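You operate a simulated robot arm through the tools that you are given. There is no shell and no other tool. Be economical: measure what you need, move in short steps, check, and stop when the job is done.

You run a simulated robot arm. Do the job below in one go: nothing can be reset, and whatever is moved stays where it is left.

## Task
Brush red grease over the top of the clamped block, then free it and set it on the step.
Fine: from the red pot, with the red brush, which goes back in its holder; pull the jaw wide open; the block goes into the gap in its row. Set down upright: what you pick out. A coat counts when it lies all over at full strength: go over it till it gets no stronger.

It is judged by the outcome, as a careful person would: the job done as asked, and still so three seconds after it is handed in. It fails if anything else is knocked over, pushed out of place, dropped, spilled or broken.

## Robot
A 7-joint arm with a two-finger parallel gripper, fixed in place. Base frame: the origin is at the foot of the arm, x ahead of it, y to its left, z up. Lengths are in mm, angles in degrees, forces in N, time in s.
With the tool pointing down near the work surface it reaches from about 200 to 740 mm from the base axis. Its first joint turns from -166.0 to 166.0 degrees. Payload 1.57 kg.
The tool frame sits at the grasp point between the pads (the TCP): z along the fingers, y along the line on which they close. The tips reach 30 mm beyond it. The gripper opens to 110 mm. The fingers are 24 mm wide and 12 mm thick; the gripper's body (48 by 112 mm) begins 78 mm behind the TCP.
Orientation is that of the tool frame in the base frame, as a unit quaternion [w, x, y, z]. With the fingers straight down and closing along the base's y, the tool's x points along the base's -x, its y along +y and its z along -z.

## Interface
- The arm moves only by the tool drive_tool. Its arguments are lists of equal length, an entry for each row: "rot": the turn, a rotation vector about the tool's x, y, z in degrees, a list of three; "delta_pos": the shift along the tool's x, y, z in mm, a list of three; "gripper": the gripper command, from -1 (shut) to 1 (fully open), values between in proportion. In form: {"rot": [[ax, ay, az], ...], "delta_pos": [[x, y, z], ...], "gripper": [gripper, ...]}. A call has 1 to 12 rows; each row shifts and turns the commanded pose from where the row before left it, along the tool's axes as they then stand. Each row takes 0.2 s and may step no farther than 50 mm and 8.6 degrees from the row before; otherwise, or with a gripper value out of range, the whole call is refused. A pose out of reach is approached as far as the arm can. The call stops where the force on the tool passes 90 N (or 10 N more than at its start, if that is more) or the arm is blocked; 0.2 s more then pass. The fingers move at their own pace (about 45 mm/s each) and stop on an object; they squeeze with about 43 N. The grip force told is the motor's: it shows also when the fingers shut on nothing. Time passes only in rows, and 0.2 s behind the last, so rows that do not move let the fingers close. The reply holds the time, the measured pose of the TCP, the force on the tool along the base axes, the opening and the grip force, in the units named above and with some noise, with the torque about the TCP (base axes, N m) and any sound that the robot's microphone picked up.
- Cameras (640 x 400 px; columns grow to the right, rows downward): "scene" is fixed at [49.8, -500, 1687]; the picture's right is [0.87, -0.49, 0.00], its down [-0.25, -0.45, -0.86] and it looks along [0.42, 0.75, -0.52] (base axes); focal length 357 px, centre (320, 200). "wrist" rides on the gripper at [70, 16, -141] in the tool frame; the picture's right is [-0.23, 0.97, 0.00], its down [-0.86, -0.20, -0.48] and it looks along [-0.47, -0.11, 0.88] (tool axes); focal length 222 px, centre (320, 200).
- snapshot(camera): a new picture of that camera. It takes no simulated time.
- raise_lower(by): slides the trunk up (or, below 0, down) by that many mm; the arm rides with it, the base frame stays. It gives what a move gives, with no picture.
- measure_at(camera, pixels): for up to 12 pixels [column, row] of the newest picture of that camera ("zoom" is the newest enlarged one), the place [x, y, z] in the base frame of the surface seen there, good to about 2 mm. It takes no simulated time.
- inspect(camera, box): a new picture of the part [left, top, right, bottom] of that camera's present view, enlarged. It takes no simulated time.
- sign_off(): hands the job in; it is judged then, once.

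Work in short steps. Measure before you move; look again where a grasp or a placing could have gone wrong, and mend it. You have 80 turns and 34 pictures in all, those below and enlarged ones among them. Open the gripper and draw the arm clear of the work before you hand the job in, unless the task says otherwise; then end with one line.

The tools are called after "Request:" as a command line: name --argument value ..., lists and objects as JSON in quotes. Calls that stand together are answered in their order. drive_tool: Moves the arm, as the interface text tells. Its arguments: {"type":"object","properties":{"rot":{"type":"array","items":{"type":"array","items":{"type":"number"}}},"delta_pos":{"type":"array","items":{"type":"array","items":{"type":"number"}}},"gripper":{"type":"array","items":{"type":"number"}}},"required":["rot","delta_pos","gripper"]} The other tools are called the same way: raise_lower (by) slides the trunk up or down; snapshot (camera) takes a picture; measure_at (camera, pixels) gives the place of the surface under pixels of a picture; inspect (camera, box) takes an enlarged picture of a part of a camera's view; sign_off () hands the job in.

At the start:

```text
time_s: 0.0
position: [316.0, 105.2, 1344.1]
ee_rot: [0.0, -0.001, 1.0, -0.001]
contact_force: [0.0, 0.7, 0.9]
torque: [0.0, -0.01, 0.03]
grip_width: 109.9
grasp_force: 0.2
trunk travel left (down, up): [-525.0, 65.0]
```

scene: 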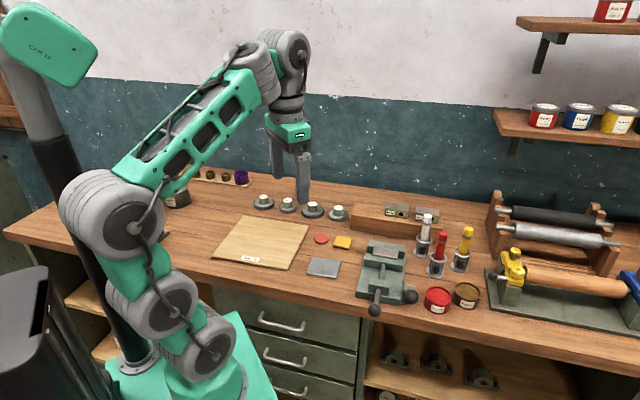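
wrist: 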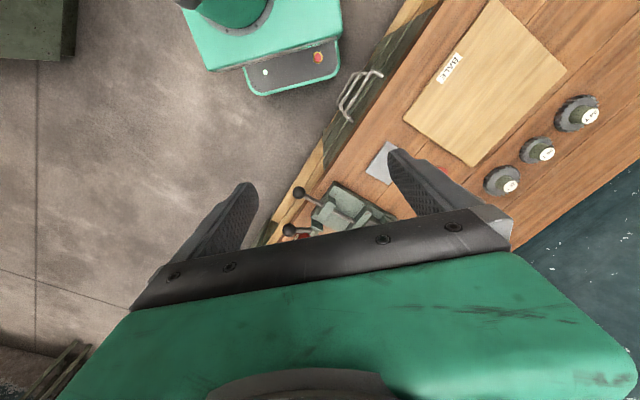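

The scene shows the vise near (385,270), brushes at (440,250), pots at (437,300). I'll enlarge that area for detail.

Request:
inspect --camera "scene" --box '[330, 190, 500, 325]'

```text
2.96 times, centred on (415, 258) of scene
```

zoom: 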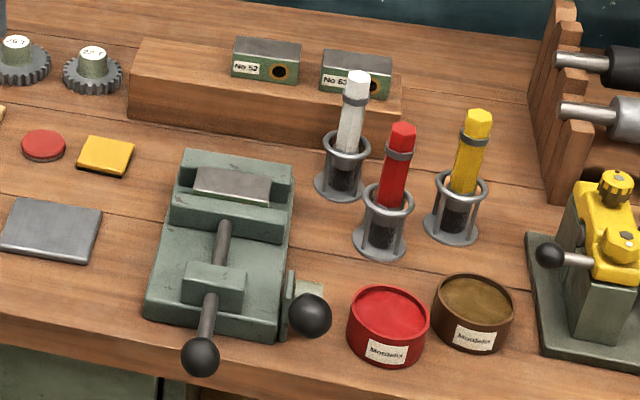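

I'll measure the vise, block, brush, pot and step points.

Request:
measure_at --camera "zoom" --pixels '[[202, 172], [270, 182], [264, 200], [196, 190], [182, 155], [290, 168], [175, 205], [285, 225], [172, 222], [283, 240], [222, 230], [200, 355]]'

Request:
measure_at --camera "zoom" --pixels '[[403, 130], [398, 150], [392, 190], [388, 210], [380, 245], [388, 310], [350, 300], [426, 318], [388, 290], [386, 335], [310, 315], [213, 285]]'

Request:
measure_at --camera "zoom" --pixels '[[238, 40], [300, 46], [298, 60], [234, 54], [326, 54], [390, 60], [390, 74], [322, 70], [150, 42], [135, 85], [398, 100], [233, 75]]'

```text
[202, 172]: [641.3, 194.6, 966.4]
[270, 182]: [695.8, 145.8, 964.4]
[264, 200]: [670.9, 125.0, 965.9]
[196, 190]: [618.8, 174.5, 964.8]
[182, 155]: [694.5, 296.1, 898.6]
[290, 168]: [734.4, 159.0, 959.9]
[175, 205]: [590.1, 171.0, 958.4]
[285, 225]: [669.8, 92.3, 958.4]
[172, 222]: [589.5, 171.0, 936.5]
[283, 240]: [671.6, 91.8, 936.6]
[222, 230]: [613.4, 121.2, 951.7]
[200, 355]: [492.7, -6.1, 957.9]
```

```text
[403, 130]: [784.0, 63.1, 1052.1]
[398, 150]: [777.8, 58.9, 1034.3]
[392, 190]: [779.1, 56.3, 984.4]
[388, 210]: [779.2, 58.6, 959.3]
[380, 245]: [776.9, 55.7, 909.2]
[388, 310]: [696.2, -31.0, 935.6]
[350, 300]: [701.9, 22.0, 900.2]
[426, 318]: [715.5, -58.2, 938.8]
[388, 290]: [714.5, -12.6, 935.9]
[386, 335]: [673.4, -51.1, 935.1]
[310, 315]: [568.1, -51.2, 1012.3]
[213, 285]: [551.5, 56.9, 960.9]
```

```text
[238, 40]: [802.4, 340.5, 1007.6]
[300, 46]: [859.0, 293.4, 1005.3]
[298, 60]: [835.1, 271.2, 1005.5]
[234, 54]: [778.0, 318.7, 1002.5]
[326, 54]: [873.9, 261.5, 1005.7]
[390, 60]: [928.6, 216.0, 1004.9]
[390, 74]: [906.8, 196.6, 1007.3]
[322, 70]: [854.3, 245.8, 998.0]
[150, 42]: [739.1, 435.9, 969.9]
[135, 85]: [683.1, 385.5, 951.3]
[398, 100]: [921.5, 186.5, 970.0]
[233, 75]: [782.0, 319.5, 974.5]
```

Block top centre ≈(657,160,966), row direction ≈(0.77,-0.64). Lower the trunk partly and turn the tool 50° to align with the bench, then look with the wrist camera.

Request:
raise_lower --by -200

Request:
drive_tool --rot '[[0, 0, -8.4], [0, 0, -8.4], [0, 0, -8.4], [0, 0, -8.4], [0, 0, -8.4], [0, 0, -8]]' --delta_pos '[[-40, 0, 0], [-40, 0, 0], [-40, 0, 0], [-20, 20, 0], [0, 20, 0], [0, 20, 0]]' --gripper '[1, 1, 1, 1, 1, 1]'

```text
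time_s: 2.2
position: [316.6, 104.8, 1144.1]
ee_rot: [0.001, 0.0, 1.0, -0.001]
contact_force: [-0.1, 0.4, 0.8]
torque: [0.01, -0.01, -0.01]
grip_width: 109.8
grasp_force: 0.0
trunk travel left (down, up): [-325.0, 265.0]
```

```text
time_s: 3.6
position: [419.7, 181.2, 1142.2]
ee_rot: [0.001, -0.424, 0.906, -0.001]
contact_force: [-0.6, -0.5, 0.2]
torque: [0.04, 0.03, 0.02]
grip_width: 109.8
grasp_force: 0.0
trunk travel left (down, up): [-325.0, 265.0]
```

Now shift along the tool's -y to view the vise.

Request:
drive_tool --rot '[[0, 0, 0], [0, 0, 0], [0, 0, 0], [0, 0, 0], [0, 0, 0]]' --delta_pos '[[3, -38, 0], [3, -38, 0], [3, -38, 0], [3, -38, 0], [3, -38, 0]]' --gripper '[1, 1, 1, 1, 1]'

Request:
snapshot --camera "wrist"

```text
time_s: 4.8
position: [548.3, 45.9, 1133.2]
ee_rot: [0.0, -0.422, 0.906, 0.0]
contact_force: [-0.7, 0.2, -0.8]
torque: [0.01, -0.01, 0.03]
grip_width: 109.8
grasp_force: 0.1
out of reach, approached as far as the arm can: row 5
trunk travel left (down, up): [-325.0, 265.0]
```

```text
30 pictures are left
```

wrist: 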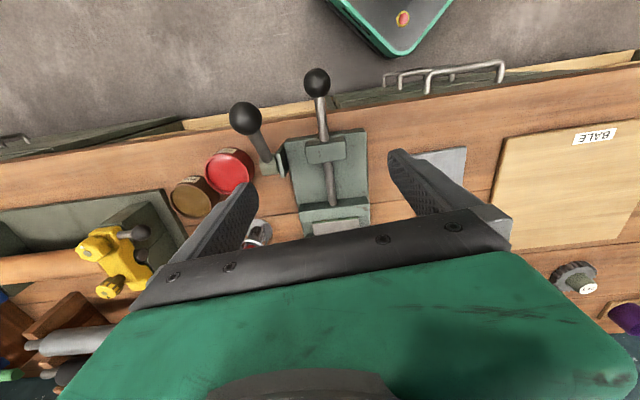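

The reach is limited at this height. I'll zoom on the vise lever and screw, and find the arm's shoulder height in a scene picture.

Request:
inspect --camera "wrist" --box '[200, 50, 400, 250]'

Request:
snapshot --camera "scene"

```text
2.00 times, centred on (300, 150) of wrist
```

zoom: 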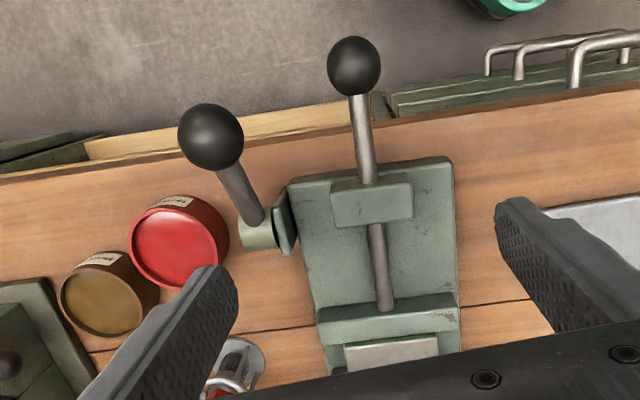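

```text
28 pictures are left
```

scene: 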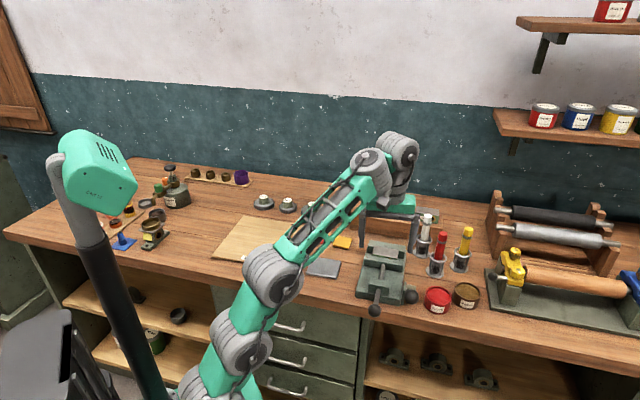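

I'll measure lever, knob, vise points and the arm joints.

Request:
measure_at --camera "zoom" --pixels '[[210, 135], [240, 190], [258, 238], [282, 220], [354, 65], [362, 140], [370, 205], [385, 285], [390, 312], [390, 355], [375, 250], [325, 300]]'

Request:
measure_at --camera "scene" --pixels '[[245, 350], [275, 278], [372, 160], [398, 150]]'

```text
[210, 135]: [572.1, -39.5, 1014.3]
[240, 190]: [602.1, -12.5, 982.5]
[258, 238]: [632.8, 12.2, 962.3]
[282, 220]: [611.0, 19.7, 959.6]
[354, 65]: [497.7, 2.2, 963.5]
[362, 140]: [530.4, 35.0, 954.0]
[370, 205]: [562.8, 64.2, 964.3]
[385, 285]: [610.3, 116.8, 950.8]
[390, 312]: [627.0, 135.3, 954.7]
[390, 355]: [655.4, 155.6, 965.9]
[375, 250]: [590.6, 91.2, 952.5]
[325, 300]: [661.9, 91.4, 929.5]
```

```text
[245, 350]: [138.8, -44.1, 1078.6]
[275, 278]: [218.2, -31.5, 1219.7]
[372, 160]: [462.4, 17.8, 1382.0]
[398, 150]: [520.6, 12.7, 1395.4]
```

The lever's pivot is ≈(632,12,962) with its ball up-front; the jaw knob is at ≈(498,2,963). Measure the neighbouring brushes and pots, and raise the trunk back for better reach.

Request:
measure_at --camera "scene" --pixels '[[428, 217], [467, 230], [442, 236], [440, 260], [461, 262], [437, 247], [437, 271], [437, 292], [425, 296], [450, 299], [466, 292], [421, 254]]'

Request:
raise_lower --by 200

```text
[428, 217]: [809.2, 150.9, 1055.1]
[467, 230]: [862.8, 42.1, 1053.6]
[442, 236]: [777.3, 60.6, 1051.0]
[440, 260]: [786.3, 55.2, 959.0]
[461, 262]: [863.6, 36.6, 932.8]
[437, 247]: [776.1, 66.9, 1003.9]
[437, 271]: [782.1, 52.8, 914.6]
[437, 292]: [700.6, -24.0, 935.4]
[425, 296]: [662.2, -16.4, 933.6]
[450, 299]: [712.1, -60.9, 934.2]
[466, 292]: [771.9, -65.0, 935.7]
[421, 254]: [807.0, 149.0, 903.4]
```

```text
time_s: 6.9
position: [548.5, 48.0, 1333.0]
ee_rot: [0.001, -0.423, 0.906, -0.001]
contact_force: [0.4, 1.0, 0.3]
torque: [0.02, 0.0, 0.02]
grip_width: 110.2
grasp_force: 0.0
trunk travel left (down, up): [-525.0, 65.0]
```

Descend 200 mm and turn the yaw back by ~50° for the brush.

Request:
drive_tool --rot '[[0, 0, 8.4], [0, 0, 8.4], [0, 0, 8.4], [0, 0, 8.4], [0, 0, 8.4], [0, 0, 8]]' --delta_pos '[[0, 0, 35], [0, 0, 35], [0, 0, 35], [0, 0, 35], [0, 0, 35], [0, 0, 30]]' --gripper '[0, 0, 0, 0, 0, 0]'

Request:
drive_tool --rot '[[0, 0, 0], [0, 0, 0], [0, 0, 0], [0, 0, 0], [0, 0, 0], [0, 0, 0]]' --delta_pos '[[-35, 2, 0], [-35, 3, 0], [-35, 3, 0], [-35, 3, 0], [-35, 3, 0], [-35, 0, 0]]' --gripper '[0, 0, 0, 0, 0, 0]'

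```text
time_s: 8.3
position: [550.2, 47.1, 1127.2]
ee_rot: [0.001, 0.001, 1.0, -0.001]
contact_force: [-1.0, 0.8, 0.3]
torque: [0.0, 0.0, -0.02]
grip_width: 55.0
grasp_force: 0.1
trunk travel left (down, up): [-525.0, 65.0]
```

```text
time_s: 9.7
position: [701.5, 55.8, 1120.1]
ee_rot: [0.0, 0.001, 1.0, -0.002]
contact_force: [0.3, -0.3, 0.1]
torque: [0.0, -0.04, -0.05]
grip_width: 54.9
grasp_force: 0.0
out of reach, approached as far as the arm can: row 5, 6
trunk travel left (down, up): [-525.0, 65.0]
```

Vertical reach ends at ≈703. Tilt the tool 30° outward to extend the reach, then look.

Request:
drive_tool --rot '[[0, -7.5, 0], [0, -7.5, 0], [0, -7.5, 0], [0, -7.5, 0]]' --delta_pos '[[0, 0, 0], [0, 0, 0], [0, 0, 0], [0, 0, 0]]' --gripper '[0, 0, 0, 0]'

Request:
snapshot --camera "wrist"

```text
time_s: 10.7
position: [722.0, 61.4, 1128.9]
ee_rot: [0.192, 0.002, 0.981, -0.006]
contact_force: [-0.7, 0.0, 0.2]
torque: [-0.03, 0.01, 0.03]
grip_width: 54.7
grasp_force: 0.0
out of reach, approached as far as the arm can: row 1, 3, 4
trunk travel left (down, up): [-525.0, 65.0]
```

```text
27 pictures are left
```

wrist: 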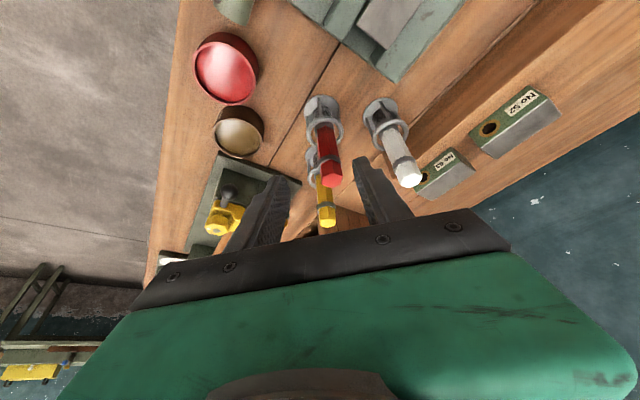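

Measure the red brush's top and shaft in this view, and continue tilting.

Request:
measure_at --camera "wrist" --pixels '[[332, 180], [321, 130], [337, 160], [410, 180], [327, 222], [225, 75], [238, 140], [510, 130], [395, 25], [450, 175]]'

Request:
drive_tool --rot '[[0, -5, 0], [0, -5, 0], [0, 0, 0]]' --delta_pos '[[0, 0, 0], [0, 0, 0], [0, 0, 0]]' --gripper '[0, 0, 0]'

```text
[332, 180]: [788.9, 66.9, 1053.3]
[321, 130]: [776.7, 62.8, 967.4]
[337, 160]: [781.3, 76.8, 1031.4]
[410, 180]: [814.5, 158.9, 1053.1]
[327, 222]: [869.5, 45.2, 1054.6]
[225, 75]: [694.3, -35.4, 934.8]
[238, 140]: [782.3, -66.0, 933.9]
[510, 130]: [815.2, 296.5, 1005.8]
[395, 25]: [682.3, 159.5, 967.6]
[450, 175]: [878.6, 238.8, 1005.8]
```

```text
time_s: 11.5
position: [733.2, 62.8, 1147.0]
ee_rot: [0.25, 0.0, 0.968, -0.006]
contact_force: [-0.3, -0.5, 0.3]
torque: [-0.02, -0.01, 0.04]
grip_width: 55.1
grasp_force: 0.1
out of reach, approached as far as the arm can: row 1, 2
trunk travel left (down, up): [-525.0, 65.0]
```

Red brush top centre ≈(788,67,1053). Drop straight down ~130 mm in front of it, fingers straddling later from -x.

Request:
drive_tool --rot '[[0, 0, 0], [0, 0, 0], [0, 0, 0], [0, 0, 0], [0, 0, 0]]' --delta_pos '[[12.6, 1, 22.7], [12.6, 1, 22.7], [12.6, 1, 22.7], [12.6, 1, 22.7], [12.6, 0, 22.7]]' --gripper '[0, 0, 0, 0, 0]'

```text
time_s: 12.7
position: [735.2, 59.6, 1125.7]
ee_rot: [0.237, 0.0, 0.972, -0.004]
contact_force: [0.4, 0.6, 0.1]
torque: [0.02, -0.01, -0.01]
grip_width: 55.1
grasp_force: 0.0
out of reach, approached as far as the arm can: row 1, 2, 3, 4, 5
trunk travel left (down, up): [-525.0, 65.0]
```

The command is still outside the reach. Back off 60 mm in base -x to get a clean pose.

Request:
drive_tool --rot '[[0, 0, 0], [0, 0, 0], [0, 0, 0]]' --delta_pos '[[17.7, 0, -9.3], [17.7, 0, -9.3], [17.7, 0, -9.3]]' --gripper '[0, 0, 0]'

```text
time_s: 13.5
position: [733.0, 65.4, 1145.0]
ee_rot: [0.249, 0.001, 0.969, -0.006]
contact_force: [-0.3, -0.2, -0.2]
torque: [0.0, -0.01, -0.03]
grip_width: 54.8
grasp_force: 0.0
out of reach, approached as far as the arm can: row 1, 2, 3
trunk travel left (down, up): [-525.0, 65.0]
```

Same pose again; back off more clearly, in several rows, to find where the command becomes reachable.

Request:
drive_tool --rot '[[0, 0, 0], [0, 0, 0], [0, 0, 0]]' --delta_pos '[[35, 0, -19], [35, 0, -19], [0, 0, 0]]' --gripper '[0, 0, 0]'

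```text
time_s: 14.3
position: [730.2, 70.7, 1154.7]
ee_rot: [0.248, 0.001, 0.969, -0.006]
contact_force: [-0.1, -0.4, -0.4]
torque: [-0.01, -0.01, 0.0]
grip_width: 55.0
grasp_force: 0.0
out of reach, approached as far as the arm can: row 1, 2
trunk travel left (down, up): [-525.0, 65.0]
```

Undo the tilt in part and retreat, to see whether a joint limit is what holds the arm.

Request:
drive_tool --rot '[[0, 7, 0], [0, 7, 0], [0, 0, 0]]' --delta_pos '[[20, 0, -7], [20, 0, -5], [0, 0, 0]]' --gripper '[0, 0, 0]'

Request:
snapshot --camera "scene"

```text
time_s: 15.1
position: [688.8, 69.9, 1148.6]
ee_rot: [0.129, 0.001, 0.992, -0.006]
contact_force: [-0.9, 0.4, 0.5]
torque: [-0.01, 0.01, 0.0]
grip_width: 55.2
grasp_force: 0.0
trunk travel left (down, up): [-525.0, 65.0]
```

```text
26 pictures are left
```

scene: 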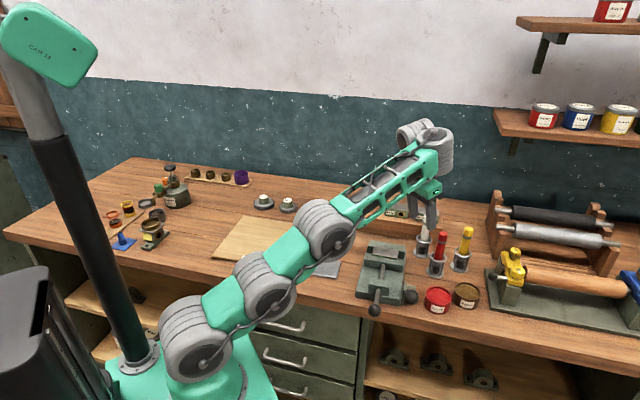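

The arm is nearly straight, rising to the wrist. Measure its joints to see how much lowering helps.

Request:
measure_at --camera "scene" --pixels '[[205, 365], [268, 300], [338, 243], [430, 145], [435, 180]]'

Request:
raise_lower --by 65

```text
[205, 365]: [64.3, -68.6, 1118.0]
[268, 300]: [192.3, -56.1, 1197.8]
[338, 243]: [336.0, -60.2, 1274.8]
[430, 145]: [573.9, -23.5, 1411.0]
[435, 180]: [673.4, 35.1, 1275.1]
```

```text
time_s: 16.2
position: [689.8, 70.5, 1212.8]
ee_rot: [0.128, 0.001, 0.992, -0.006]
contact_force: [0.6, -1.0, 0.4]
torque: [-0.01, -0.01, 0.01]
grip_width: 55.1
grasp_force: 0.0
trunk travel left (down, up): [-590.0, 0.0]
```

Shoulder ≈(0,·,1145) now, so lowering gains reach. Descend to z≈1015 at x≈690 with 15° tilt.

Request:
drive_tool --rot '[[0, 0, 0], [0, 0, 0], [0, 0, 0], [0, 0, 0], [0, 0, 0]]' --delta_pos '[[10.2, 0, 38], [10.2, 0, 38], [10.2, 0, 38], [10.2, -1, 38], [10.2, -1, 38]]' --gripper '[0, 0, 0, 0, 0]'

```text
time_s: 17.4
position: [717.6, 69.4, 1039.7]
ee_rot: [0.124, -0.001, 0.992, -0.004]
contact_force: [0.2, 0.3, -0.2]
torque: [-0.04, -0.03, 0.01]
grip_width: 54.8
grasp_force: 0.1
out of reach, approached as far as the arm can: row 1, 2, 3, 5
trunk travel left (down, up): [-590.0, 0.0]
```

Continue: settle, go down 25 mm straight.

Request:
drive_tool --rot '[[0, 0, 0], [0, 0, 0], [0, 0, 0]]' --delta_pos '[[0, -1, 0], [3.2, 0, 12], [3.2, 0, 12]]' --gripper '[0, 0, 0]'

```text
time_s: 18.2
position: [717.4, 68.4, 1037.9]
ee_rot: [0.123, 0.0, 0.992, -0.004]
contact_force: [0.0, 0.1, 0.1]
torque: [0.01, -0.02, 0.01]
grip_width: 55.0
grasp_force: 0.1
out of reach, approached as far as the arm can: row 2, 3
trunk travel left (down, up): [-590.0, 0.0]
```

I'll look at how the arm stands now.

Request:
snapshot --camera "scene"

```text
25 pictures are left
```

scene: 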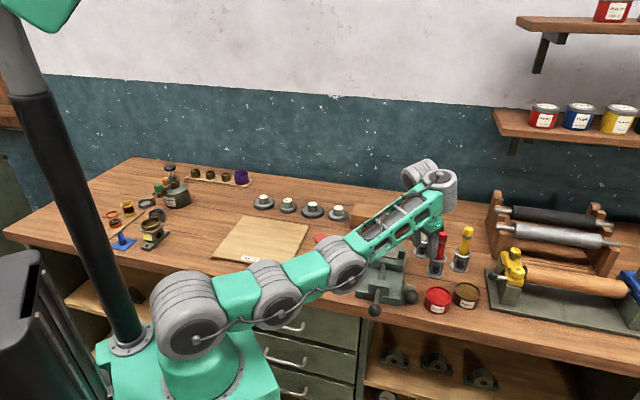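

Measure joints in this picture.

Request:
measure_at --camera "scene" --pixels '[[205, 335], [278, 305], [350, 270], [435, 180], [405, 215], [440, 225], [235, 295], [310, 275]]'

```text
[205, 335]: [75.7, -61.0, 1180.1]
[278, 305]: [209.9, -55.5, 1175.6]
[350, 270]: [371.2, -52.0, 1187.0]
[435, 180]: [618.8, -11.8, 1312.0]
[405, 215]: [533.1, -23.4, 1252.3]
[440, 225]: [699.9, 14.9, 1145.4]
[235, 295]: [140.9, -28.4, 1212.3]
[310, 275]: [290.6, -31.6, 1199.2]
```

The elbow has flipped below the shoulder–wrist line, with the shoulder at its limit. To flip it back, I'll first swing left by 18° to clear space over the step end of the bench.

Request:
drive_tool --rot '[[-0.73, 0, -2.91], [-0.73, 0, -2.91], [-0.73, 0, -2.91], [-0.73, 0, -2.91], [-0.73, 0, -2.91], [-0.73, 0, -2.91]]' --delta_pos '[[1, 37.7, 0], [1, 37.7, 0], [1, 37.7, 0], [1, 37.7, 0], [1, 37.7, 0], [1, 37.7, 0]]' --gripper '[0, 0, 0, 0, 0, 0]'

```text
time_s: 19.6
position: [673.1, 289.8, 1048.5]
ee_rot: [0.123, -0.155, 0.98, 0.015]
contact_force: [1.0, 0.6, -1.0]
torque: [0.01, 0.0, 0.0]
grip_width: 55.2
grasp_force: 0.0
out of reach, approached as far as the arm can: row 1, 3, 4, 5, 6
trunk travel left (down, up): [-590.0, 0.0]
```

Tilt further outward while reaching out, to straighten and drop the forearm; two rows then check.

Request:
drive_tool --rot '[[0, -8, 0], [0, -8, 0], [0, 0, 0]]' --delta_pos '[[-39, 0, 10], [-37, 0, 15], [0, 0, 0]]' --gripper '[0, 0, 0]'

```text
time_s: 20.4
position: [668.5, 277.0, 1088.6]
ee_rot: [0.159, -0.154, 0.975, 0.021]
contact_force: [0.5, -0.3, 0.6]
torque: [0.04, 0.0, 0.03]
grip_width: 55.3
grasp_force: 0.1
out of reach, approached as far as the arm can: row 1, 2
trunk travel left (down, up): [-590.0, 0.0]
```

The solver resists more tilt, so a wrist limit seems to drive the odd elbow. Untilt and retreat up and inward to restore the elbow-up posture.

Request:
drive_tool --rot '[[0, 6, 0], [0, 6, 0], [0, 6.6, 0], [0, 0, 0], [0, 0, 0], [0, 0, 0]]' --delta_pos '[[38, 0, -25], [39, 0, -25], [40, 0, -25], [40, 0, -20], [40, 0, -20], [40, 0, 0]]' --gripper '[0, 0, 0, 0, 0, 0]'

Request:
snapshot --camera "scene"

```text
time_s: 21.8
position: [494.2, 236.3, 1225.8]
ee_rot: [-0.003, -0.156, 0.988, -0.005]
contact_force: [-0.2, -0.2, 0.7]
torque: [0.01, -0.04, -0.02]
grip_width: 55.1
grasp_force: 0.2
out of reach, approached as far as the arm can: row 1, 2, 4, 5, 6
trunk travel left (down, up): [-590.0, 0.0]
```

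```text
24 pictures are left
```

scene: 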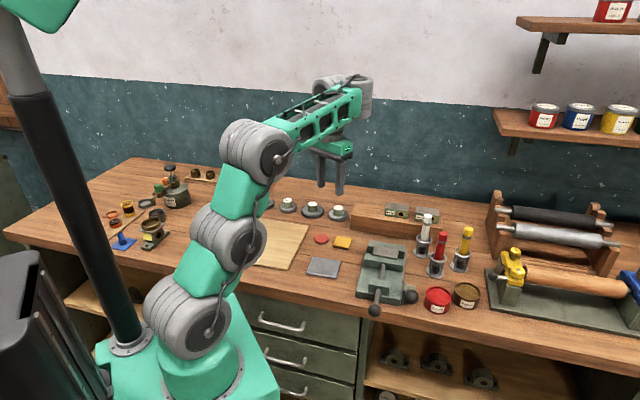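

Elbow is up again. Measure the joints here to get the arm's geometry.

Request:
measure_at --camera "scene" --pixels '[[212, 332], [248, 250], [280, 160], [358, 90], [350, 150], [275, 335], [190, 318], [265, 150]]'

```text
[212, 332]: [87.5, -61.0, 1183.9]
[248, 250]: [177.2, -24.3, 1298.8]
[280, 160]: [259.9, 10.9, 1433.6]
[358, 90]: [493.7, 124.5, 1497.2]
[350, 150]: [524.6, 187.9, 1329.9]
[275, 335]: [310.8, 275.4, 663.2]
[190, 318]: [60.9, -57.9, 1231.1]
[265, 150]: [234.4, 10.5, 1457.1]
```

The tool-to-forearm angle seems pinned at ≈103° in three postures. Test: move to a comfortable point and tilt outward there, to see whether the wrist itself is limited.

Request:
drive_tool --rot '[[0, 0, 0], [0, -8, 0], [0, -8, 0], [0, -8, 0], [0, 0, 0], [0, 0, 0]]' --delta_pos '[[0, 0, 0], [0, 0, 0], [0, 0, 0], [0, 0, 0], [0, 0, 0], [0, 0, 0]]' --gripper '[0, 0, 0, 0, 0, 0]'

```text
time_s: 23.2
position: [577.2, 283.6, 1333.9]
ee_rot: [0.203, -0.153, 0.967, 0.029]
contact_force: [0.2, 0.6, 0.5]
torque: [0.02, -0.04, -0.03]
grip_width: 55.2
grasp_force: 0.0
out of reach, approached as far as the arm can: row 2, 3, 4
trunk travel left (down, up): [-590.0, 0.0]
```

I need firmer data on what is limiting. Zoom on the arm in the present posture.

Request:
inspect --camera "scene" --box '[120, 20, 480, 245]'

```text
1.78 times, centred on (300, 132) of scene
```

zoom: 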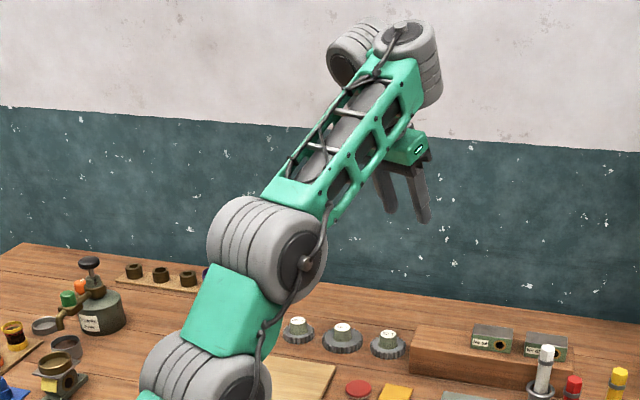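

Measure elbow, forearm and wrist parts in this enlarged picture.

Request:
measure_at --camera "zoom" --pixels '[[305, 258], [240, 235], [230, 310], [245, 385], [300, 190], [385, 80], [405, 30], [432, 75], [352, 70], [350, 40], [410, 145], [395, 60]]'

```text
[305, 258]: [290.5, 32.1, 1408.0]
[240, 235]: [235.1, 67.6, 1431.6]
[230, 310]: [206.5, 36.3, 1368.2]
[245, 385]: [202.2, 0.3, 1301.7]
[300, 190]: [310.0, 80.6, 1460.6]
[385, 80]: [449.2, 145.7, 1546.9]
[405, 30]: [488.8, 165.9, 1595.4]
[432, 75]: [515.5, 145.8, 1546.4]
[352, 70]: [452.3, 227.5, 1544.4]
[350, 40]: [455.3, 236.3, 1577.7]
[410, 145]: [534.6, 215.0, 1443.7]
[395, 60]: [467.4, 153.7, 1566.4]
```

Working hypothesis: the wrist pitch limits outward tilt, so go vertical and low with the elbow up, then probe reach empirically.

Request:
drive_tool --rot '[[0, 8, 0], [0, 8, 0], [0, 7.7, 0], [0, 0, 0], [0, 0, 0], [0, 0, 0], [0, 0, 0], [0, 0, 0], [0, 0, 0], [0, 0, 0]]' --delta_pos '[[0, 0, 0], [0, 0, 0], [0, 0, 0], [0, 0, 45], [0, 0, 45], [0, 0, 45], [0, 0, 45], [0, 0, 45], [0, 0, 45], [0, 0, 30]]' --gripper '[0, 0, 0, 0, 0, 0, 0, 0, 0, 0]'

```text
time_s: 25.4
position: [581.4, 277.6, 1034.1]
ee_rot: [-0.004, -0.155, 0.988, -0.005]
contact_force: [-0.4, 0.0, 0.1]
torque: [-0.02, 0.03, 0.0]
grip_width: 55.0
grasp_force: 0.0
out of reach, approached as far as the arm can: row 2, 3, 9, 10
trunk travel left (down, up): [-590.0, 0.0]
```

Going down is limited at S−150, as the wrist-limit model predicts. Probe outward at this height.

Request:
drive_tool --rot '[[0, 0, 0], [0, 0, 0], [0, 0, 0], [0, 0, 0], [0, 0, 0]]' --delta_pos '[[0, 0, -10], [-30, 0, 0], [-30, 0, 0], [-30, 0, 0], [0, 0, 0]]' --gripper '[0, 0, 0, 0, 0]'

```text
time_s: 26.6
position: [666.5, 306.3, 1046.2]
ee_rot: [0.001, -0.157, 0.988, -0.003]
contact_force: [-0.1, 0.7, -0.4]
torque: [0.0, -0.03, 0.01]
grip_width: 55.1
grasp_force: 0.1
trunk travel left (down, up): [-590.0, 0.0]
```

No complaint at r≈733 vertical. Push further.

Request:
drive_tool --rot '[[0, 0, 0], [0, 0, 0], [0, 0, 0], [0, 0, 0]]' --delta_pos '[[-20, 0, 0], [-20, 0, 0], [-20, 0, 0], [0, 0, 0]]' --gripper '[0, 0, 0, 0]'

Request:
snapshot --camera "scene"

```text
time_s: 27.6
position: [669.8, 303.0, 1042.7]
ee_rot: [0.002, -0.156, 0.988, -0.004]
contact_force: [0.1, -0.1, 0.2]
torque: [0.04, 0.02, 0.01]
grip_width: 54.8
grasp_force: 0.0
out of reach, approached as far as the arm can: row 1, 2, 3
trunk travel left (down, up): [-590.0, 0.0]
```

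```text
22 pictures are left
```

scene: 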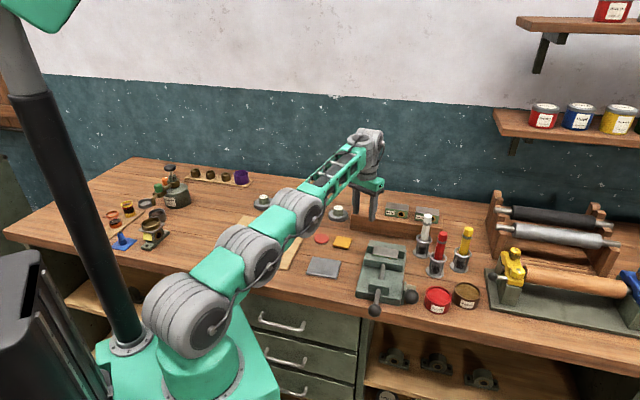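

Perhaps flagged rows are only solver/joint-speed limits per row. Test: back off 60 mm, then tilt outward in small 3° steps.

Request:
drive_tool --rot '[[0, 0, 0], [0, 0, 0], [0, 0, 0], [0, -3, 0], [0, -3, 0], [0, -3, 0], [0, -3, 0], [0, -3, 0], [0, 0, 0]]' --delta_pos '[[20, 0, 0], [20, 0, 0], [20, 0, 0], [0, 0, 0], [0, 0, 0], [0, 0, 0], [0, 0, 0], [0, 0, 0], [0, 0, 0]]' --gripper '[0, 0, 0, 0, 0, 0, 0, 0, 0]'

Request:
measure_at --camera "scene" --pixels '[[215, 318], [262, 268], [313, 212], [365, 140], [360, 185], [384, 170]]'

```text
time_s: 29.6
position: [648.8, 305.5, 1050.7]
ee_rot: [0.13, -0.155, 0.979, 0.016]
contact_force: [-0.6, -0.6, -0.4]
torque: [0.0, -0.03, 0.02]
grip_width: 55.0
grasp_force: 0.0
out of reach, approached as far as the arm can: row 5, 6, 7, 8
trunk travel left (down, up): [-590.0, 0.0]
```

```text
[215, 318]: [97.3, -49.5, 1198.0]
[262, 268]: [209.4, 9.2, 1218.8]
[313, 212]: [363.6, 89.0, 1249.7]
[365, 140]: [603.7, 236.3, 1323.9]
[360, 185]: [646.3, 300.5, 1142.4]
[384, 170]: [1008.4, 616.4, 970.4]
```

The tilt is again coupled to forearm slope. Zoom on the wrist to understand its structure.

Request:
inspect --camera "scene" --box '[290, 110, 440, 230]'

```text
3.33 times, centred on (365, 170) of scene
```

zoom: 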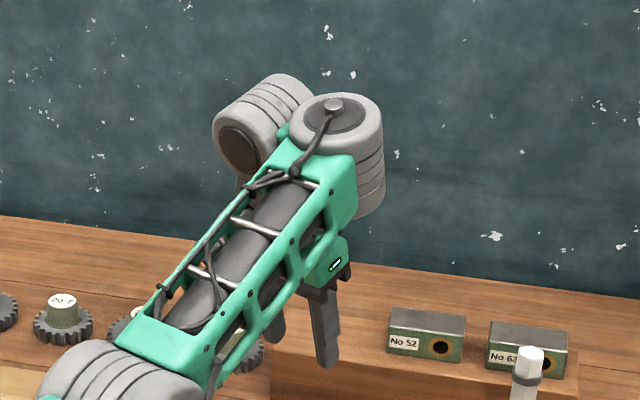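

The data suggest wrist pitch caps near 90° to the forearm. I need to know the range on the other side: go up and in, then rotate the hand inward about the wrist.

Request:
drive_tool --rot '[[0, 3, 0], [0, 3, 0], [0, 3, 0], [0, 3, 0], [0, 3, 0], [0, 8, 0], [0, 8, 0], [0, 8, 0], [0, 8, 0], [0, 8, 0], [0, 8, 0], [0, 8, 0]]' --delta_pos '[[20, 0, -40], [20, 0, -40], [20, 0, -40], [20, 0, -40], [20, 0, -40], [29, 0, 10], [29, 0, 10], [29, 0, 10], [29, 0, 10], [29, 0, 10], [29, 0, 10], [29, 0, 10]]' --gripper '[0, 0, 0, 0, 0, 0, 0, 0, 0, 0, 0, 0]'

```text
time_s: 31.6
position: [447.1, 247.7, 1217.9]
ee_rot: [-0.24, -0.146, 0.959, -0.043]
contact_force: [0.8, 10.3, -46.8]
torque: [-2.26, 0.5, 0.06]
grip_width: 55.1
grasp_force: 0.1
out of reach, approached as far as the arm can: row 1, 2, 9
trunk travel left (down, up): [-590.0, 0.0]
stopped in row 9: the force on the tool passed its limit at 160 N (the readings are from after the stop); the commanded pose is now the measured one
```

The hand touched the forearm when folded inward; back away from that by reversing, then probe a closer, low pose where the forearm would slope down.

Request:
drive_tool --rot '[[0, -8, 0], [0, -8, 0], [0, -8, 0], [0, -4, 0], [0, 0, 0], [0, 0, 0], [0, 0, 0], [0, 0, 0], [0, 0, 0], [0, 0, 0]]' --delta_pos '[[-27.6, 0, -14], [-27.6, 0, -14], [-27.6, 0, -14], [-14, 0, -7], [35, 0, 0], [35, 0, 0], [35, 0, 0], [35, 0, 0], [0, 0, 30], [0, 0, 30]]' --gripper '[0, 0, 0, 0, 0, 0, 0, 0, 0, 0]'

Request:
inspect --camera "scene" --box '[60, 20, 460, 400]'

```text
time_s: 33.8
position: [414.7, 235.7, 1176.4]
ee_rot: [-0.002, -0.153, 0.988, -0.005]
contact_force: [0.3, -0.3, 0.3]
torque: [0.01, 0.04, 0.03]
grip_width: 55.0
grasp_force: 0.0
trunk travel left (down, up): [-590.0, 0.0]
```

```text
1.05 times, centred on (260, 210) of scene (not enlarged: the box is as wide or as high as the picture)
```

zoom: 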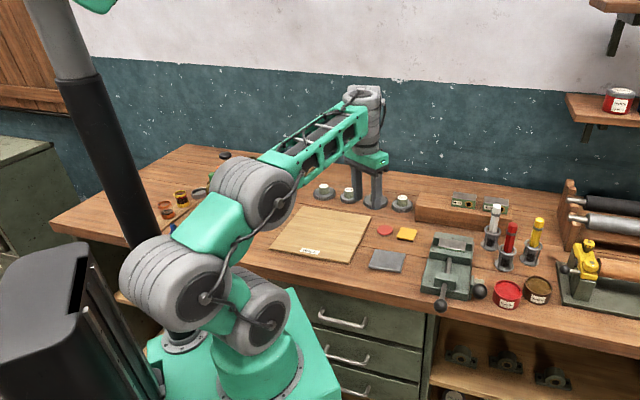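

Here nothing is flagged, and the arm shows three pitch joints – (255,310), (185,275), (255,195) – then the wrist (365,105). Measure these.

Request:
measure_at --camera "zoom" --pixels '[[268, 325], [205, 298], [275, 205], [360, 92], [380, 120], [375, 155], [305, 170], [355, 120]]'

Request:
inspect --camera "scene" --box '[270, 60, 400, 200]'

```text
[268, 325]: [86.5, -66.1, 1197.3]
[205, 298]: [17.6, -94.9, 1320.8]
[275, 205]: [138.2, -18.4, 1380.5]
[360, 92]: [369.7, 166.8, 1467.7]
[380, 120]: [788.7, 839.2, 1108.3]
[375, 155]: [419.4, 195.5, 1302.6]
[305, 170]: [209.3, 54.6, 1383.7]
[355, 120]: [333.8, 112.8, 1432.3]
```

```text
2.86 times, centred on (335, 130) of scene
```

zoom: 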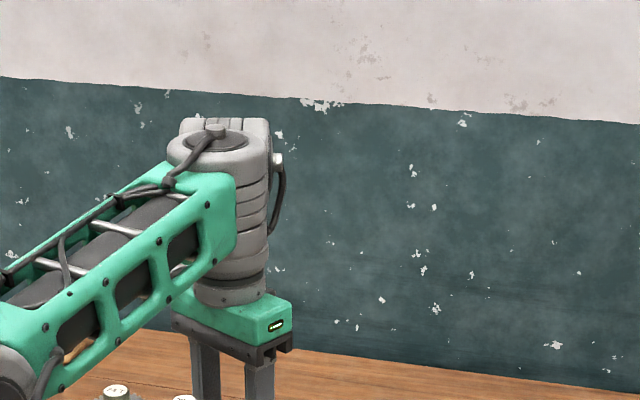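

Now the second wrist cylinder's axis lies across the arm plane – so pitch is available here, unlike in the earlier stuck (gimbal-locked) poses. Tilt outward here, crossing the singularity cleanly.

Request:
drive_tool --rot '[[0, -6, 0], [0, -6, 0], [0, -6, 0], [0, -6, 0], [0, -6, 0], [0, -6, 0]]' --delta_pos '[[0, 0, 0], [0, 0, 0], [0, 0, 0], [0, 0, 0], [0, 0, 0], [0, 0, 0]]' --gripper '[0, 0, 0, 0, 0, 0]'

Request:
inspect --camera "scene" --box '[100, 40, 460, 400]'

```text
time_s: 35.2
position: [396.1, 229.5, 1365.3]
ee_rot: [0.294, -0.147, 0.944, 0.04]
contact_force: [-0.2, -0.6, -0.3]
torque: [-0.02, -0.02, -0.01]
grip_width: 55.0
grasp_force: 0.0
out of reach, approached as far as the arm can: row 1, 2, 3, 4, 5, 6
trunk travel left (down, up): [-590.0, 0.0]
```

```text
1.11 times, centred on (280, 220) of scene
```

zoom: 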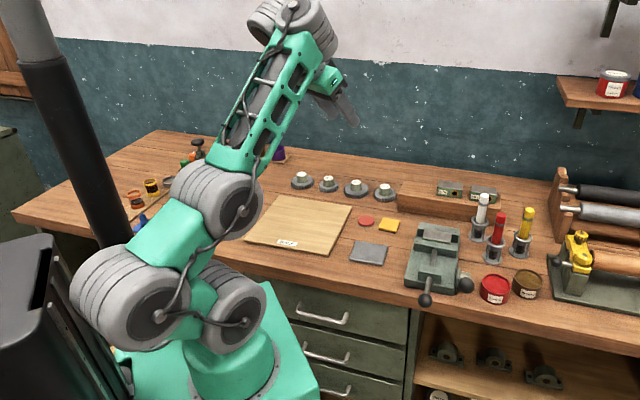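

The tool never bends outward past the wrist axis: joint 6 looks one-sided. So tilt inward ~20° and precess the tilt direction 180° CCW about the vertical so it bends outward instead.

Request:
drive_tool --rot '[[0, 7.5, 0], [0, 7.5, 0], [0, 7.5, 0], [0, 7.5, 0], [0, 7.5, 0], [0, 7.5, 0], [0, 7.5, 0], [2.9, 0, -7.99], [2.9, 0, -7.99], [2.9, 0, -7.99], [2.9, 0, -7.99], [2.9, 0, -7.99]]' --delta_pos '[[0, 0, 15], [0, 0, 15], [0, 0, 15], [0, 0, 15], [0, 0, 15], [0, 0, 15], [0, 0, 0], [0, 0, 0], [0, 0, 0], [0, 0, 0], [0, 0, 0], [0, 0, 0]]' --gripper '[0, 0, 0, 0, 0, 0, 0, 0, 0, 0, 0, 0]'

```text
time_s: 37.8
position: [422.6, 237.1, 1283.9]
ee_rot: [-0.126, -0.492, 0.856, -0.098]
contact_force: [-0.1, 0.2, 0.0]
torque: [0.0, 0.01, 0.04]
grip_width: 55.1
grasp_force: 0.0
out of reach, approached as far as the arm can: row 5
trunk travel left (down, up): [-590.0, 0.0]
```

Precession works so far (42°). Continue.

Request:
drive_tool --rot '[[2.9, 0, -7.99], [2.9, 0, -7.99], [2.9, 0, -7.99], [2.9, 0, -7.99], [2.9, 0, -7.99], [2.9, 0, -7.99], [2.9, 0, -7.99], [2.9, 0, -7.99], [2.9, 0, -7.99], [2.9, 0, -7.99], [2.9, 0, -7.99], [2.9, 0, -7.99]]' --delta_pos '[[0, 0, 0], [0, 0, 0], [0, 0, 0], [0, 0, 0], [0, 0, 0], [0, 0, 0], [0, 0, 0], [0, 0, 0], [0, 0, 0], [0, 0, 0], [0, 0, 0], [0, 0, 0]]' --gripper '[0, 0, 0, 0, 0, 0, 0, 0, 0, 0, 0, 0]'

```text
time_s: 40.4
position: [423.1, 236.6, 1283.6]
ee_rot: [0.021, 0.968, -0.153, 0.196]
contact_force: [0.5, -1.1, -0.2]
torque: [0.02, 0.0, -0.04]
grip_width: 55.1
grasp_force: 0.1
trunk travel left (down, up): [-590.0, 0.0]
```

Tilt direction now az −15°. Three more precession rows to az ≈ +10°, then tilt further outward (+y) as a test.

Request:
drive_tool --rot '[[2.9, 0, -7.99], [2.9, 0, -7.99], [2.9, 0, -7.99], [0, 6, 0], [0, 6, 0]]' --delta_pos '[[0, 0, 0], [0, 0, 0], [0, 0, 0], [0, 0, 0], [0, 0, 0]]' --gripper '[0, 0, 0, 0, 0]'

```text
time_s: 41.6
position: [394.3, 225.9, 1356.4]
ee_rot: [-0.017, 0.954, 0.064, 0.292]
contact_force: [-0.3, 0.0, 0.2]
torque: [0.01, -0.01, 0.02]
grip_width: 55.2
grasp_force: 0.0
out of reach, approached as far as the arm can: row 4, 5
trunk travel left (down, up): [-590.0, 0.0]
```

Still pushing back. Look at the wrist now.

Request:
inspect --camera "scene" --box '[120, 20, 420, 380]'

```text
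1.11 times, centred on (270, 200) of scene
```

zoom: 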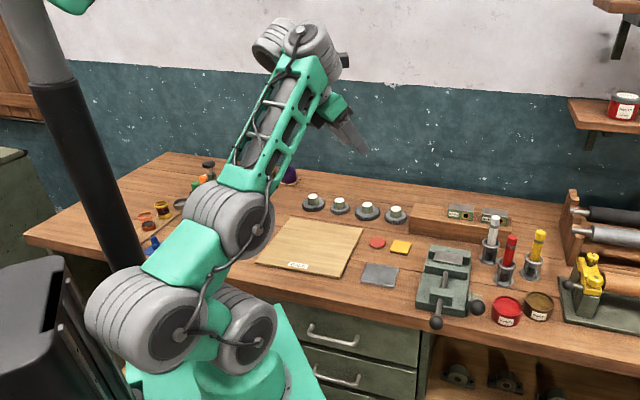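

The bend was lost because the forearm rose steeply. Redo it extended and low, where the forearm must stay flat: first untilt and move to r≈600, z≈1070.

Request:
drive_tool --rot '[[0, -8.5, 0], [0, -8.5, 0], [0, -8.5, 0], [0, -8.5, 0], [0, 0, 0], [0, 0, 0], [0, 0, 0], [0, 0, 0], [0, 0, 0], [0, 0, 0], [0, 0, 0], [0, 0, 0]]' --delta_pos '[[0, 0, 0], [0, 0, 0], [0, 0, 0], [0, 0, 0], [22, -3, 36], [22, -3, 36], [22, -3, 36], [22, -3, 36], [22, -3, 36], [22, -3, 36], [22, -3, 36], [22, -3, 36]]' --gripper '[0, 0, 0, 0, 0, 0, 0, 0, 0, 0, 0, 0]'

```text
time_s: 44.2
position: [572.1, 276.1, 1073.0]
ee_rot: [0.001, 0.998, 0.066, 0.008]
contact_force: [0.2, 0.1, -0.2]
torque: [-0.01, 0.03, 0.01]
grip_width: 55.1
grasp_force: 0.0
trunk travel left (down, up): [-590.0, 0.0]
```

Vertical at r≈635 without flags. Now tilt the tool tip 24° to the right, then precess CCW toward outward.

Request:
drive_tool --rot '[[-8, 0, 0], [-8, 0, 0], [-8, 0, 0], [0, 3.34, -7.49], [0, 3.34, -7.49], [0, 3.34, -7.49], [0, 3.34, -7.49], [0, 3.34, -7.49], [0, 3.34, -7.49], [0, 3.34, -7.49], [0, 3.34, -7.49]]' --delta_pos '[[0, 0, 0], [0, 0, 0], [0, 0, 0], [0, 0, 0], [0, 0, 0], [0, 0, 0], [0, 0, 0], [0, 0, 0], [0, 0, 0], [0, 0, 0], [0, 0, 0]]' --gripper '[0, 0, 0, 0, 0, 0, 0, 0, 0, 0, 0]'

Request:
inspect --camera "scene" --box '[140, 80, 460, 380]'

```text
time_s: 46.6
position: [603.8, 330.5, 1150.5]
ee_rot: [0.182, 0.837, 0.504, 0.111]
contact_force: [0.9, 0.1, -1.3]
torque: [0.02, 0.0, -0.01]
grip_width: 55.0
grasp_force: 0.0
out of reach, approached as far as the arm can: row 6, 7, 8, 9, 10, 11
trunk travel left (down, up): [-590.0, 0.0]
```

```text
1.33 times, centred on (300, 230) of scene
```

zoom: 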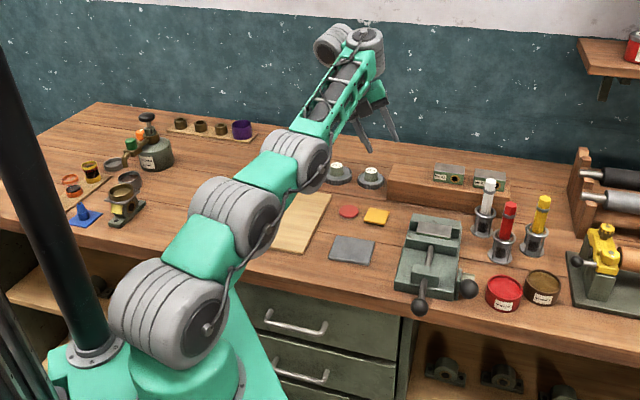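

The wrist has an offset second cylinder (swivel + pitch), so the outward bend needs the swivel flipped while the forearm is flat and not stretched. Move in to r≈475 and deepen the side tilt to ~49°.

Request:
drive_tool --rot '[[0, 0, 0], [0, 0, 0], [0, 0, 0], [0, 0, 0], [0, 0, 0], [0, 0, 0], [-8, 0, 0], [-8, 0, 0], [-8, 0, 0]]' --delta_pos '[[-28.5, -16.8, -13.2], [-28.5, -16.8, -13.2], [-28.5, -16.8, -13.2], [-28.5, -16.8, -13.2], [-28.5, -16.8, -13.2], [-28.5, -16.8, -13.2], [0, 0, 0], [0, 0, 0], [0, 0, 0]]' --gripper '[0, 0, 0, 0, 0, 0, 0, 0, 0]'

Request:
inspect --camera "scene" --box '[140, 20, 440, 320]'

```text
time_s: 48.6
position: [439.3, 280.9, 1244.0]
ee_rot: [0.201, 0.833, 0.501, 0.124]
contact_force: [-0.4, 0.8, 0.4]
torque: [0.02, -0.02, 0.01]
grip_width: 55.1
grasp_force: 0.0
out of reach, approached as far as the arm can: row 1, 2, 3, 4, 7, 8, 9
trunk travel left (down, up): [-590.0, 0.0]
```

```text
1.33 times, centred on (290, 170) of scene
```

zoom: 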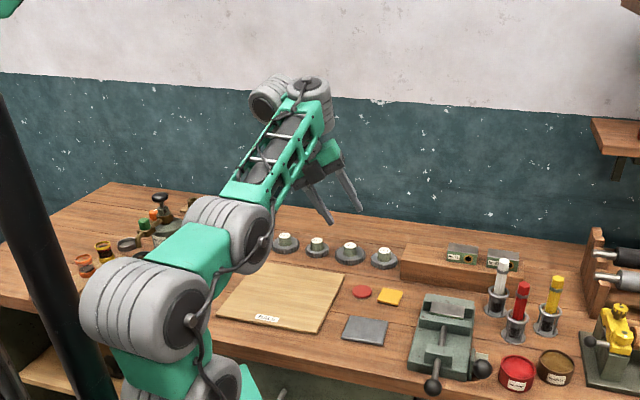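

All stuck cases had the wrist swivel misaligned near its singularity. I'll precess back clockwise to the natural swivel (tilt pointing inward), in the arm's own plane, before trying to cross to outward.

Request:
drive_tool --rot '[[0, -3.86, 7.48], [0, -3.86, 7.48], [0, -3.86, 7.48], [0, -3.86, 7.48], [0, -3.86, 7.48], [0, -3.86, 7.48], [0, -3.86, 7.48], [0, -3.86, 7.48], [0, -3.86, 7.48], [0, -3.86, 7.48], [0, -3.86, 7.48], [0, -3.86, 7.48]]' --delta_pos '[[0, 0, 0], [0, 0, 0], [0, 0, 0], [0, 0, 0], [0, 0, 0], [0, 0, 0], [0, 0, 0], [0, 0, 0], [0, 0, 0], [0, 0, 0], [0, 0, 0], [0, 0, 0]]' --gripper '[0, 0, 0, 0, 0, 0, 0, 0, 0, 0, 0, 0]'

```text
time_s: 51.2
position: [435.0, 275.7, 1237.7]
ee_rot: [0.213, 0.927, -0.298, -0.086]
contact_force: [0.3, 0.5, -1.0]
torque: [-0.02, -0.01, 0.01]
grip_width: 55.3
grasp_force: 0.1
out of reach, approached as far as the arm can: row 2, 10, 12
trunk travel left (down, up): [-590.0, 0.0]
```

Tilt now points az −130°, nearly inward. Reduce it to ~18°, align with the arm plane, then cross through vertical to outward in small steps.

Request:
drive_tool --rot '[[8, 0, 0], [0.2, -2.24, 6.63], [0.2, -2.24, 6.63], [6, 0, 0], [6, 0, 0], [6, 0, 0], [6, 0, 0], [6, 0, 0], [6, 0, 0]]' --delta_pos '[[0, 0, 0], [0, 0, 0], [0, 0, 0], [0, 0, 0], [0, 0, 0], [0, 0, 0], [0, 0, 0], [0, 0, 0], [0, 0, 0]]' --gripper '[0, 0, 0, 0, 0, 0, 0, 0, 0]'

Request:
inspect --camera "scene" --box '[140, 20, 440, 320]'

```text
time_s: 53.2
position: [434.1, 275.4, 1238.1]
ee_rot: [-0.141, 0.895, -0.42, 0.051]
contact_force: [-0.1, -0.3, -0.1]
torque: [-0.01, 0.0, -0.01]
grip_width: 55.0
grasp_force: 0.1
trunk travel left (down, up): [-590.0, 0.0]
```

```text
1.33 times, centred on (290, 170) of scene
```

zoom: 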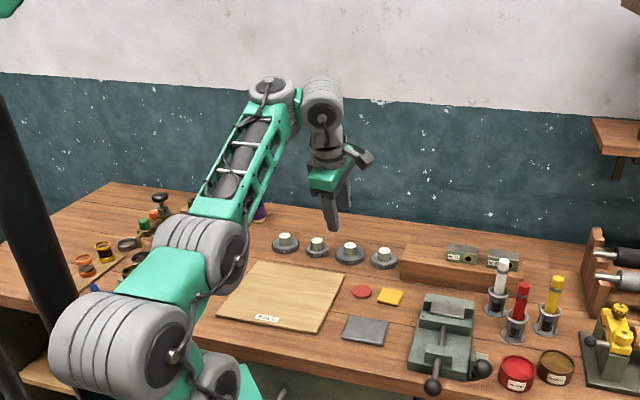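

The wrist is now in its natural shape (second cylinder outward) and tilts outward without flags. Rotate about the tool axis by ~93° to bring the camera side inward.

Request:
drive_tool --rot '[[0, 0, 8.5], [0, 0, 8.5], [0, 0, 8.5], [0, 0, 8.5], [0, 0, 8.5], [0, 0, 8.5], [0, 0, 8.5], [0, 0, 8.5], [0, 0, 8.5], [0, 0, 8.5], [0, 0, 8.5]]' --delta_pos '[[0, 0, 0], [0, 0, 0], [0, 0, 0], [0, 0, 0], [0, 0, 0], [0, 0, 0], [0, 0, 0], [0, 0, 0], [0, 0, 0], [0, 0, 0], [0, 0, 0]]' --gripper '[0, 0, 0, 0, 0, 0, 0, 0, 0, 0, 0]'

```text
time_s: 55.6
position: [433.4, 274.7, 1238.5]
ee_rot: [0.132, -0.306, 0.94, 0.068]
contact_force: [0.9, 0.4, 0.5]
torque: [-0.03, 0.0, 0.01]
grip_width: 55.1
grasp_force: 0.0
trunk travel left (down, up): [-590.0, 0.0]
```

Good. Swing clockwise 32° about the arm axis while extending ~110 mm, then descend toward the brush pre-grasp.

Request:
drive_tool --rot '[[1.16, -0.19, 3.82], [1.16, -0.19, 3.82], [1.16, -0.19, 3.82], [1.16, -0.19, 3.82], [1.16, -0.19, 3.82], [1.16, -0.19, 3.82], [1.16, -0.19, 3.82], [1.16, -0.19, 3.82], [0, 0, 0], [0, 0, 0], [0, 0, 0]]' --delta_pos '[[-13.4, -32.4, 4], [-13.4, -33.4, 4], [-13.4, -34.4, 4], [-13.4, -35.4, 4], [-13.4, -36.4, 4], [-13.4, -37.4, 4], [-13.4, -38.4, 4], [-13.4, -39.4, 4], [8.7, -1.4, 28.6], [8.7, -1.4, 28.6], [8.7, -1.4, 28.6]]' --gripper '[0, 0, 0, 0, 0, 0, 0, 0, 0, 0, 0]'

```text
time_s: 58.0
position: [557.9, 80.2, 1221.1]
ee_rot: [0.138, -0.035, 0.99, 0.017]
contact_force: [0.2, 0.2, 0.2]
torque: [-0.01, -0.01, 0.0]
grip_width: 55.0
grasp_force: 0.1
out of reach, approached as far as the arm can: row 1, 2, 3, 4, 5, 6, 7, 8, 9, 10, 11
trunk travel left (down, up): [-590.0, 0.0]
```

Flagged although moderate. Look at the wrist.

Request:
inspect --camera "scene" --box '[180, 40, 480, 340]'

```text
1.33 times, centred on (330, 190) of scene
```

zoom: 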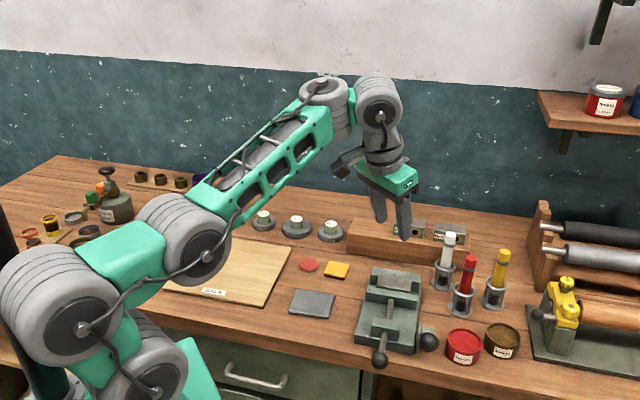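

The wrist shape is right and the arm is far from stretched. Retry with smaller steps.

Request:
drive_tool --rot '[[0, 0, 0], [0, 0, 0], [0, 0, 0], [0, 0, 0], [0, 0, 0], [0, 0, 0]]' --delta_pos '[[0, 0, 0], [-12.1, -3, 16], [-12.1, -3, 16], [-12.1, -3, 16], [-12.1, -3, 16], [-12.1, -3, 16]]' --gripper '[0, 0, 0, 0, 0, 0]'

```text
time_s: 59.4
position: [639.9, 74.6, 1161.2]
ee_rot: [0.148, -0.037, 0.988, 0.033]
contact_force: [-0.4, 0.3, -0.7]
torque: [0.01, 0.04, -0.03]
grip_width: 55.0
grasp_force: 0.1
out of reach, approached as far as the arm can: row 2
trunk travel left (down, up): [-590.0, 0.0]
```

Works. Descend to about (725,66,1010), in front of the red brush, opening a bit wider.

Request:
drive_tool --rot '[[0, 0, 0], [0, 0, 0], [0, 0, 0], [0, 0, 0], [0, 0, 0], [0, 0, 0], [0, 0, 0]]' --delta_pos '[[-6, -4, 28], [-6, -4, 28], [-6, -4, 28], [-6, -4, 28], [-6, -4, 28], [-6, -4, 28], [0, 0, 0]]' --gripper '[0.25, 0.25, 0.25, 0.25, 0.25, 0.25, 0.25]'

```text
time_s: 61.0
position: [726.1, 66.4, 1009.6]
ee_rot: [0.147, -0.036, 0.988, 0.032]
contact_force: [0.2, -0.1, -0.7]
torque: [-0.01, 0.0, -0.01]
grip_width: 68.7
grasp_force: 0.0
trunk travel left (down, up): [-590.0, 0.0]
```

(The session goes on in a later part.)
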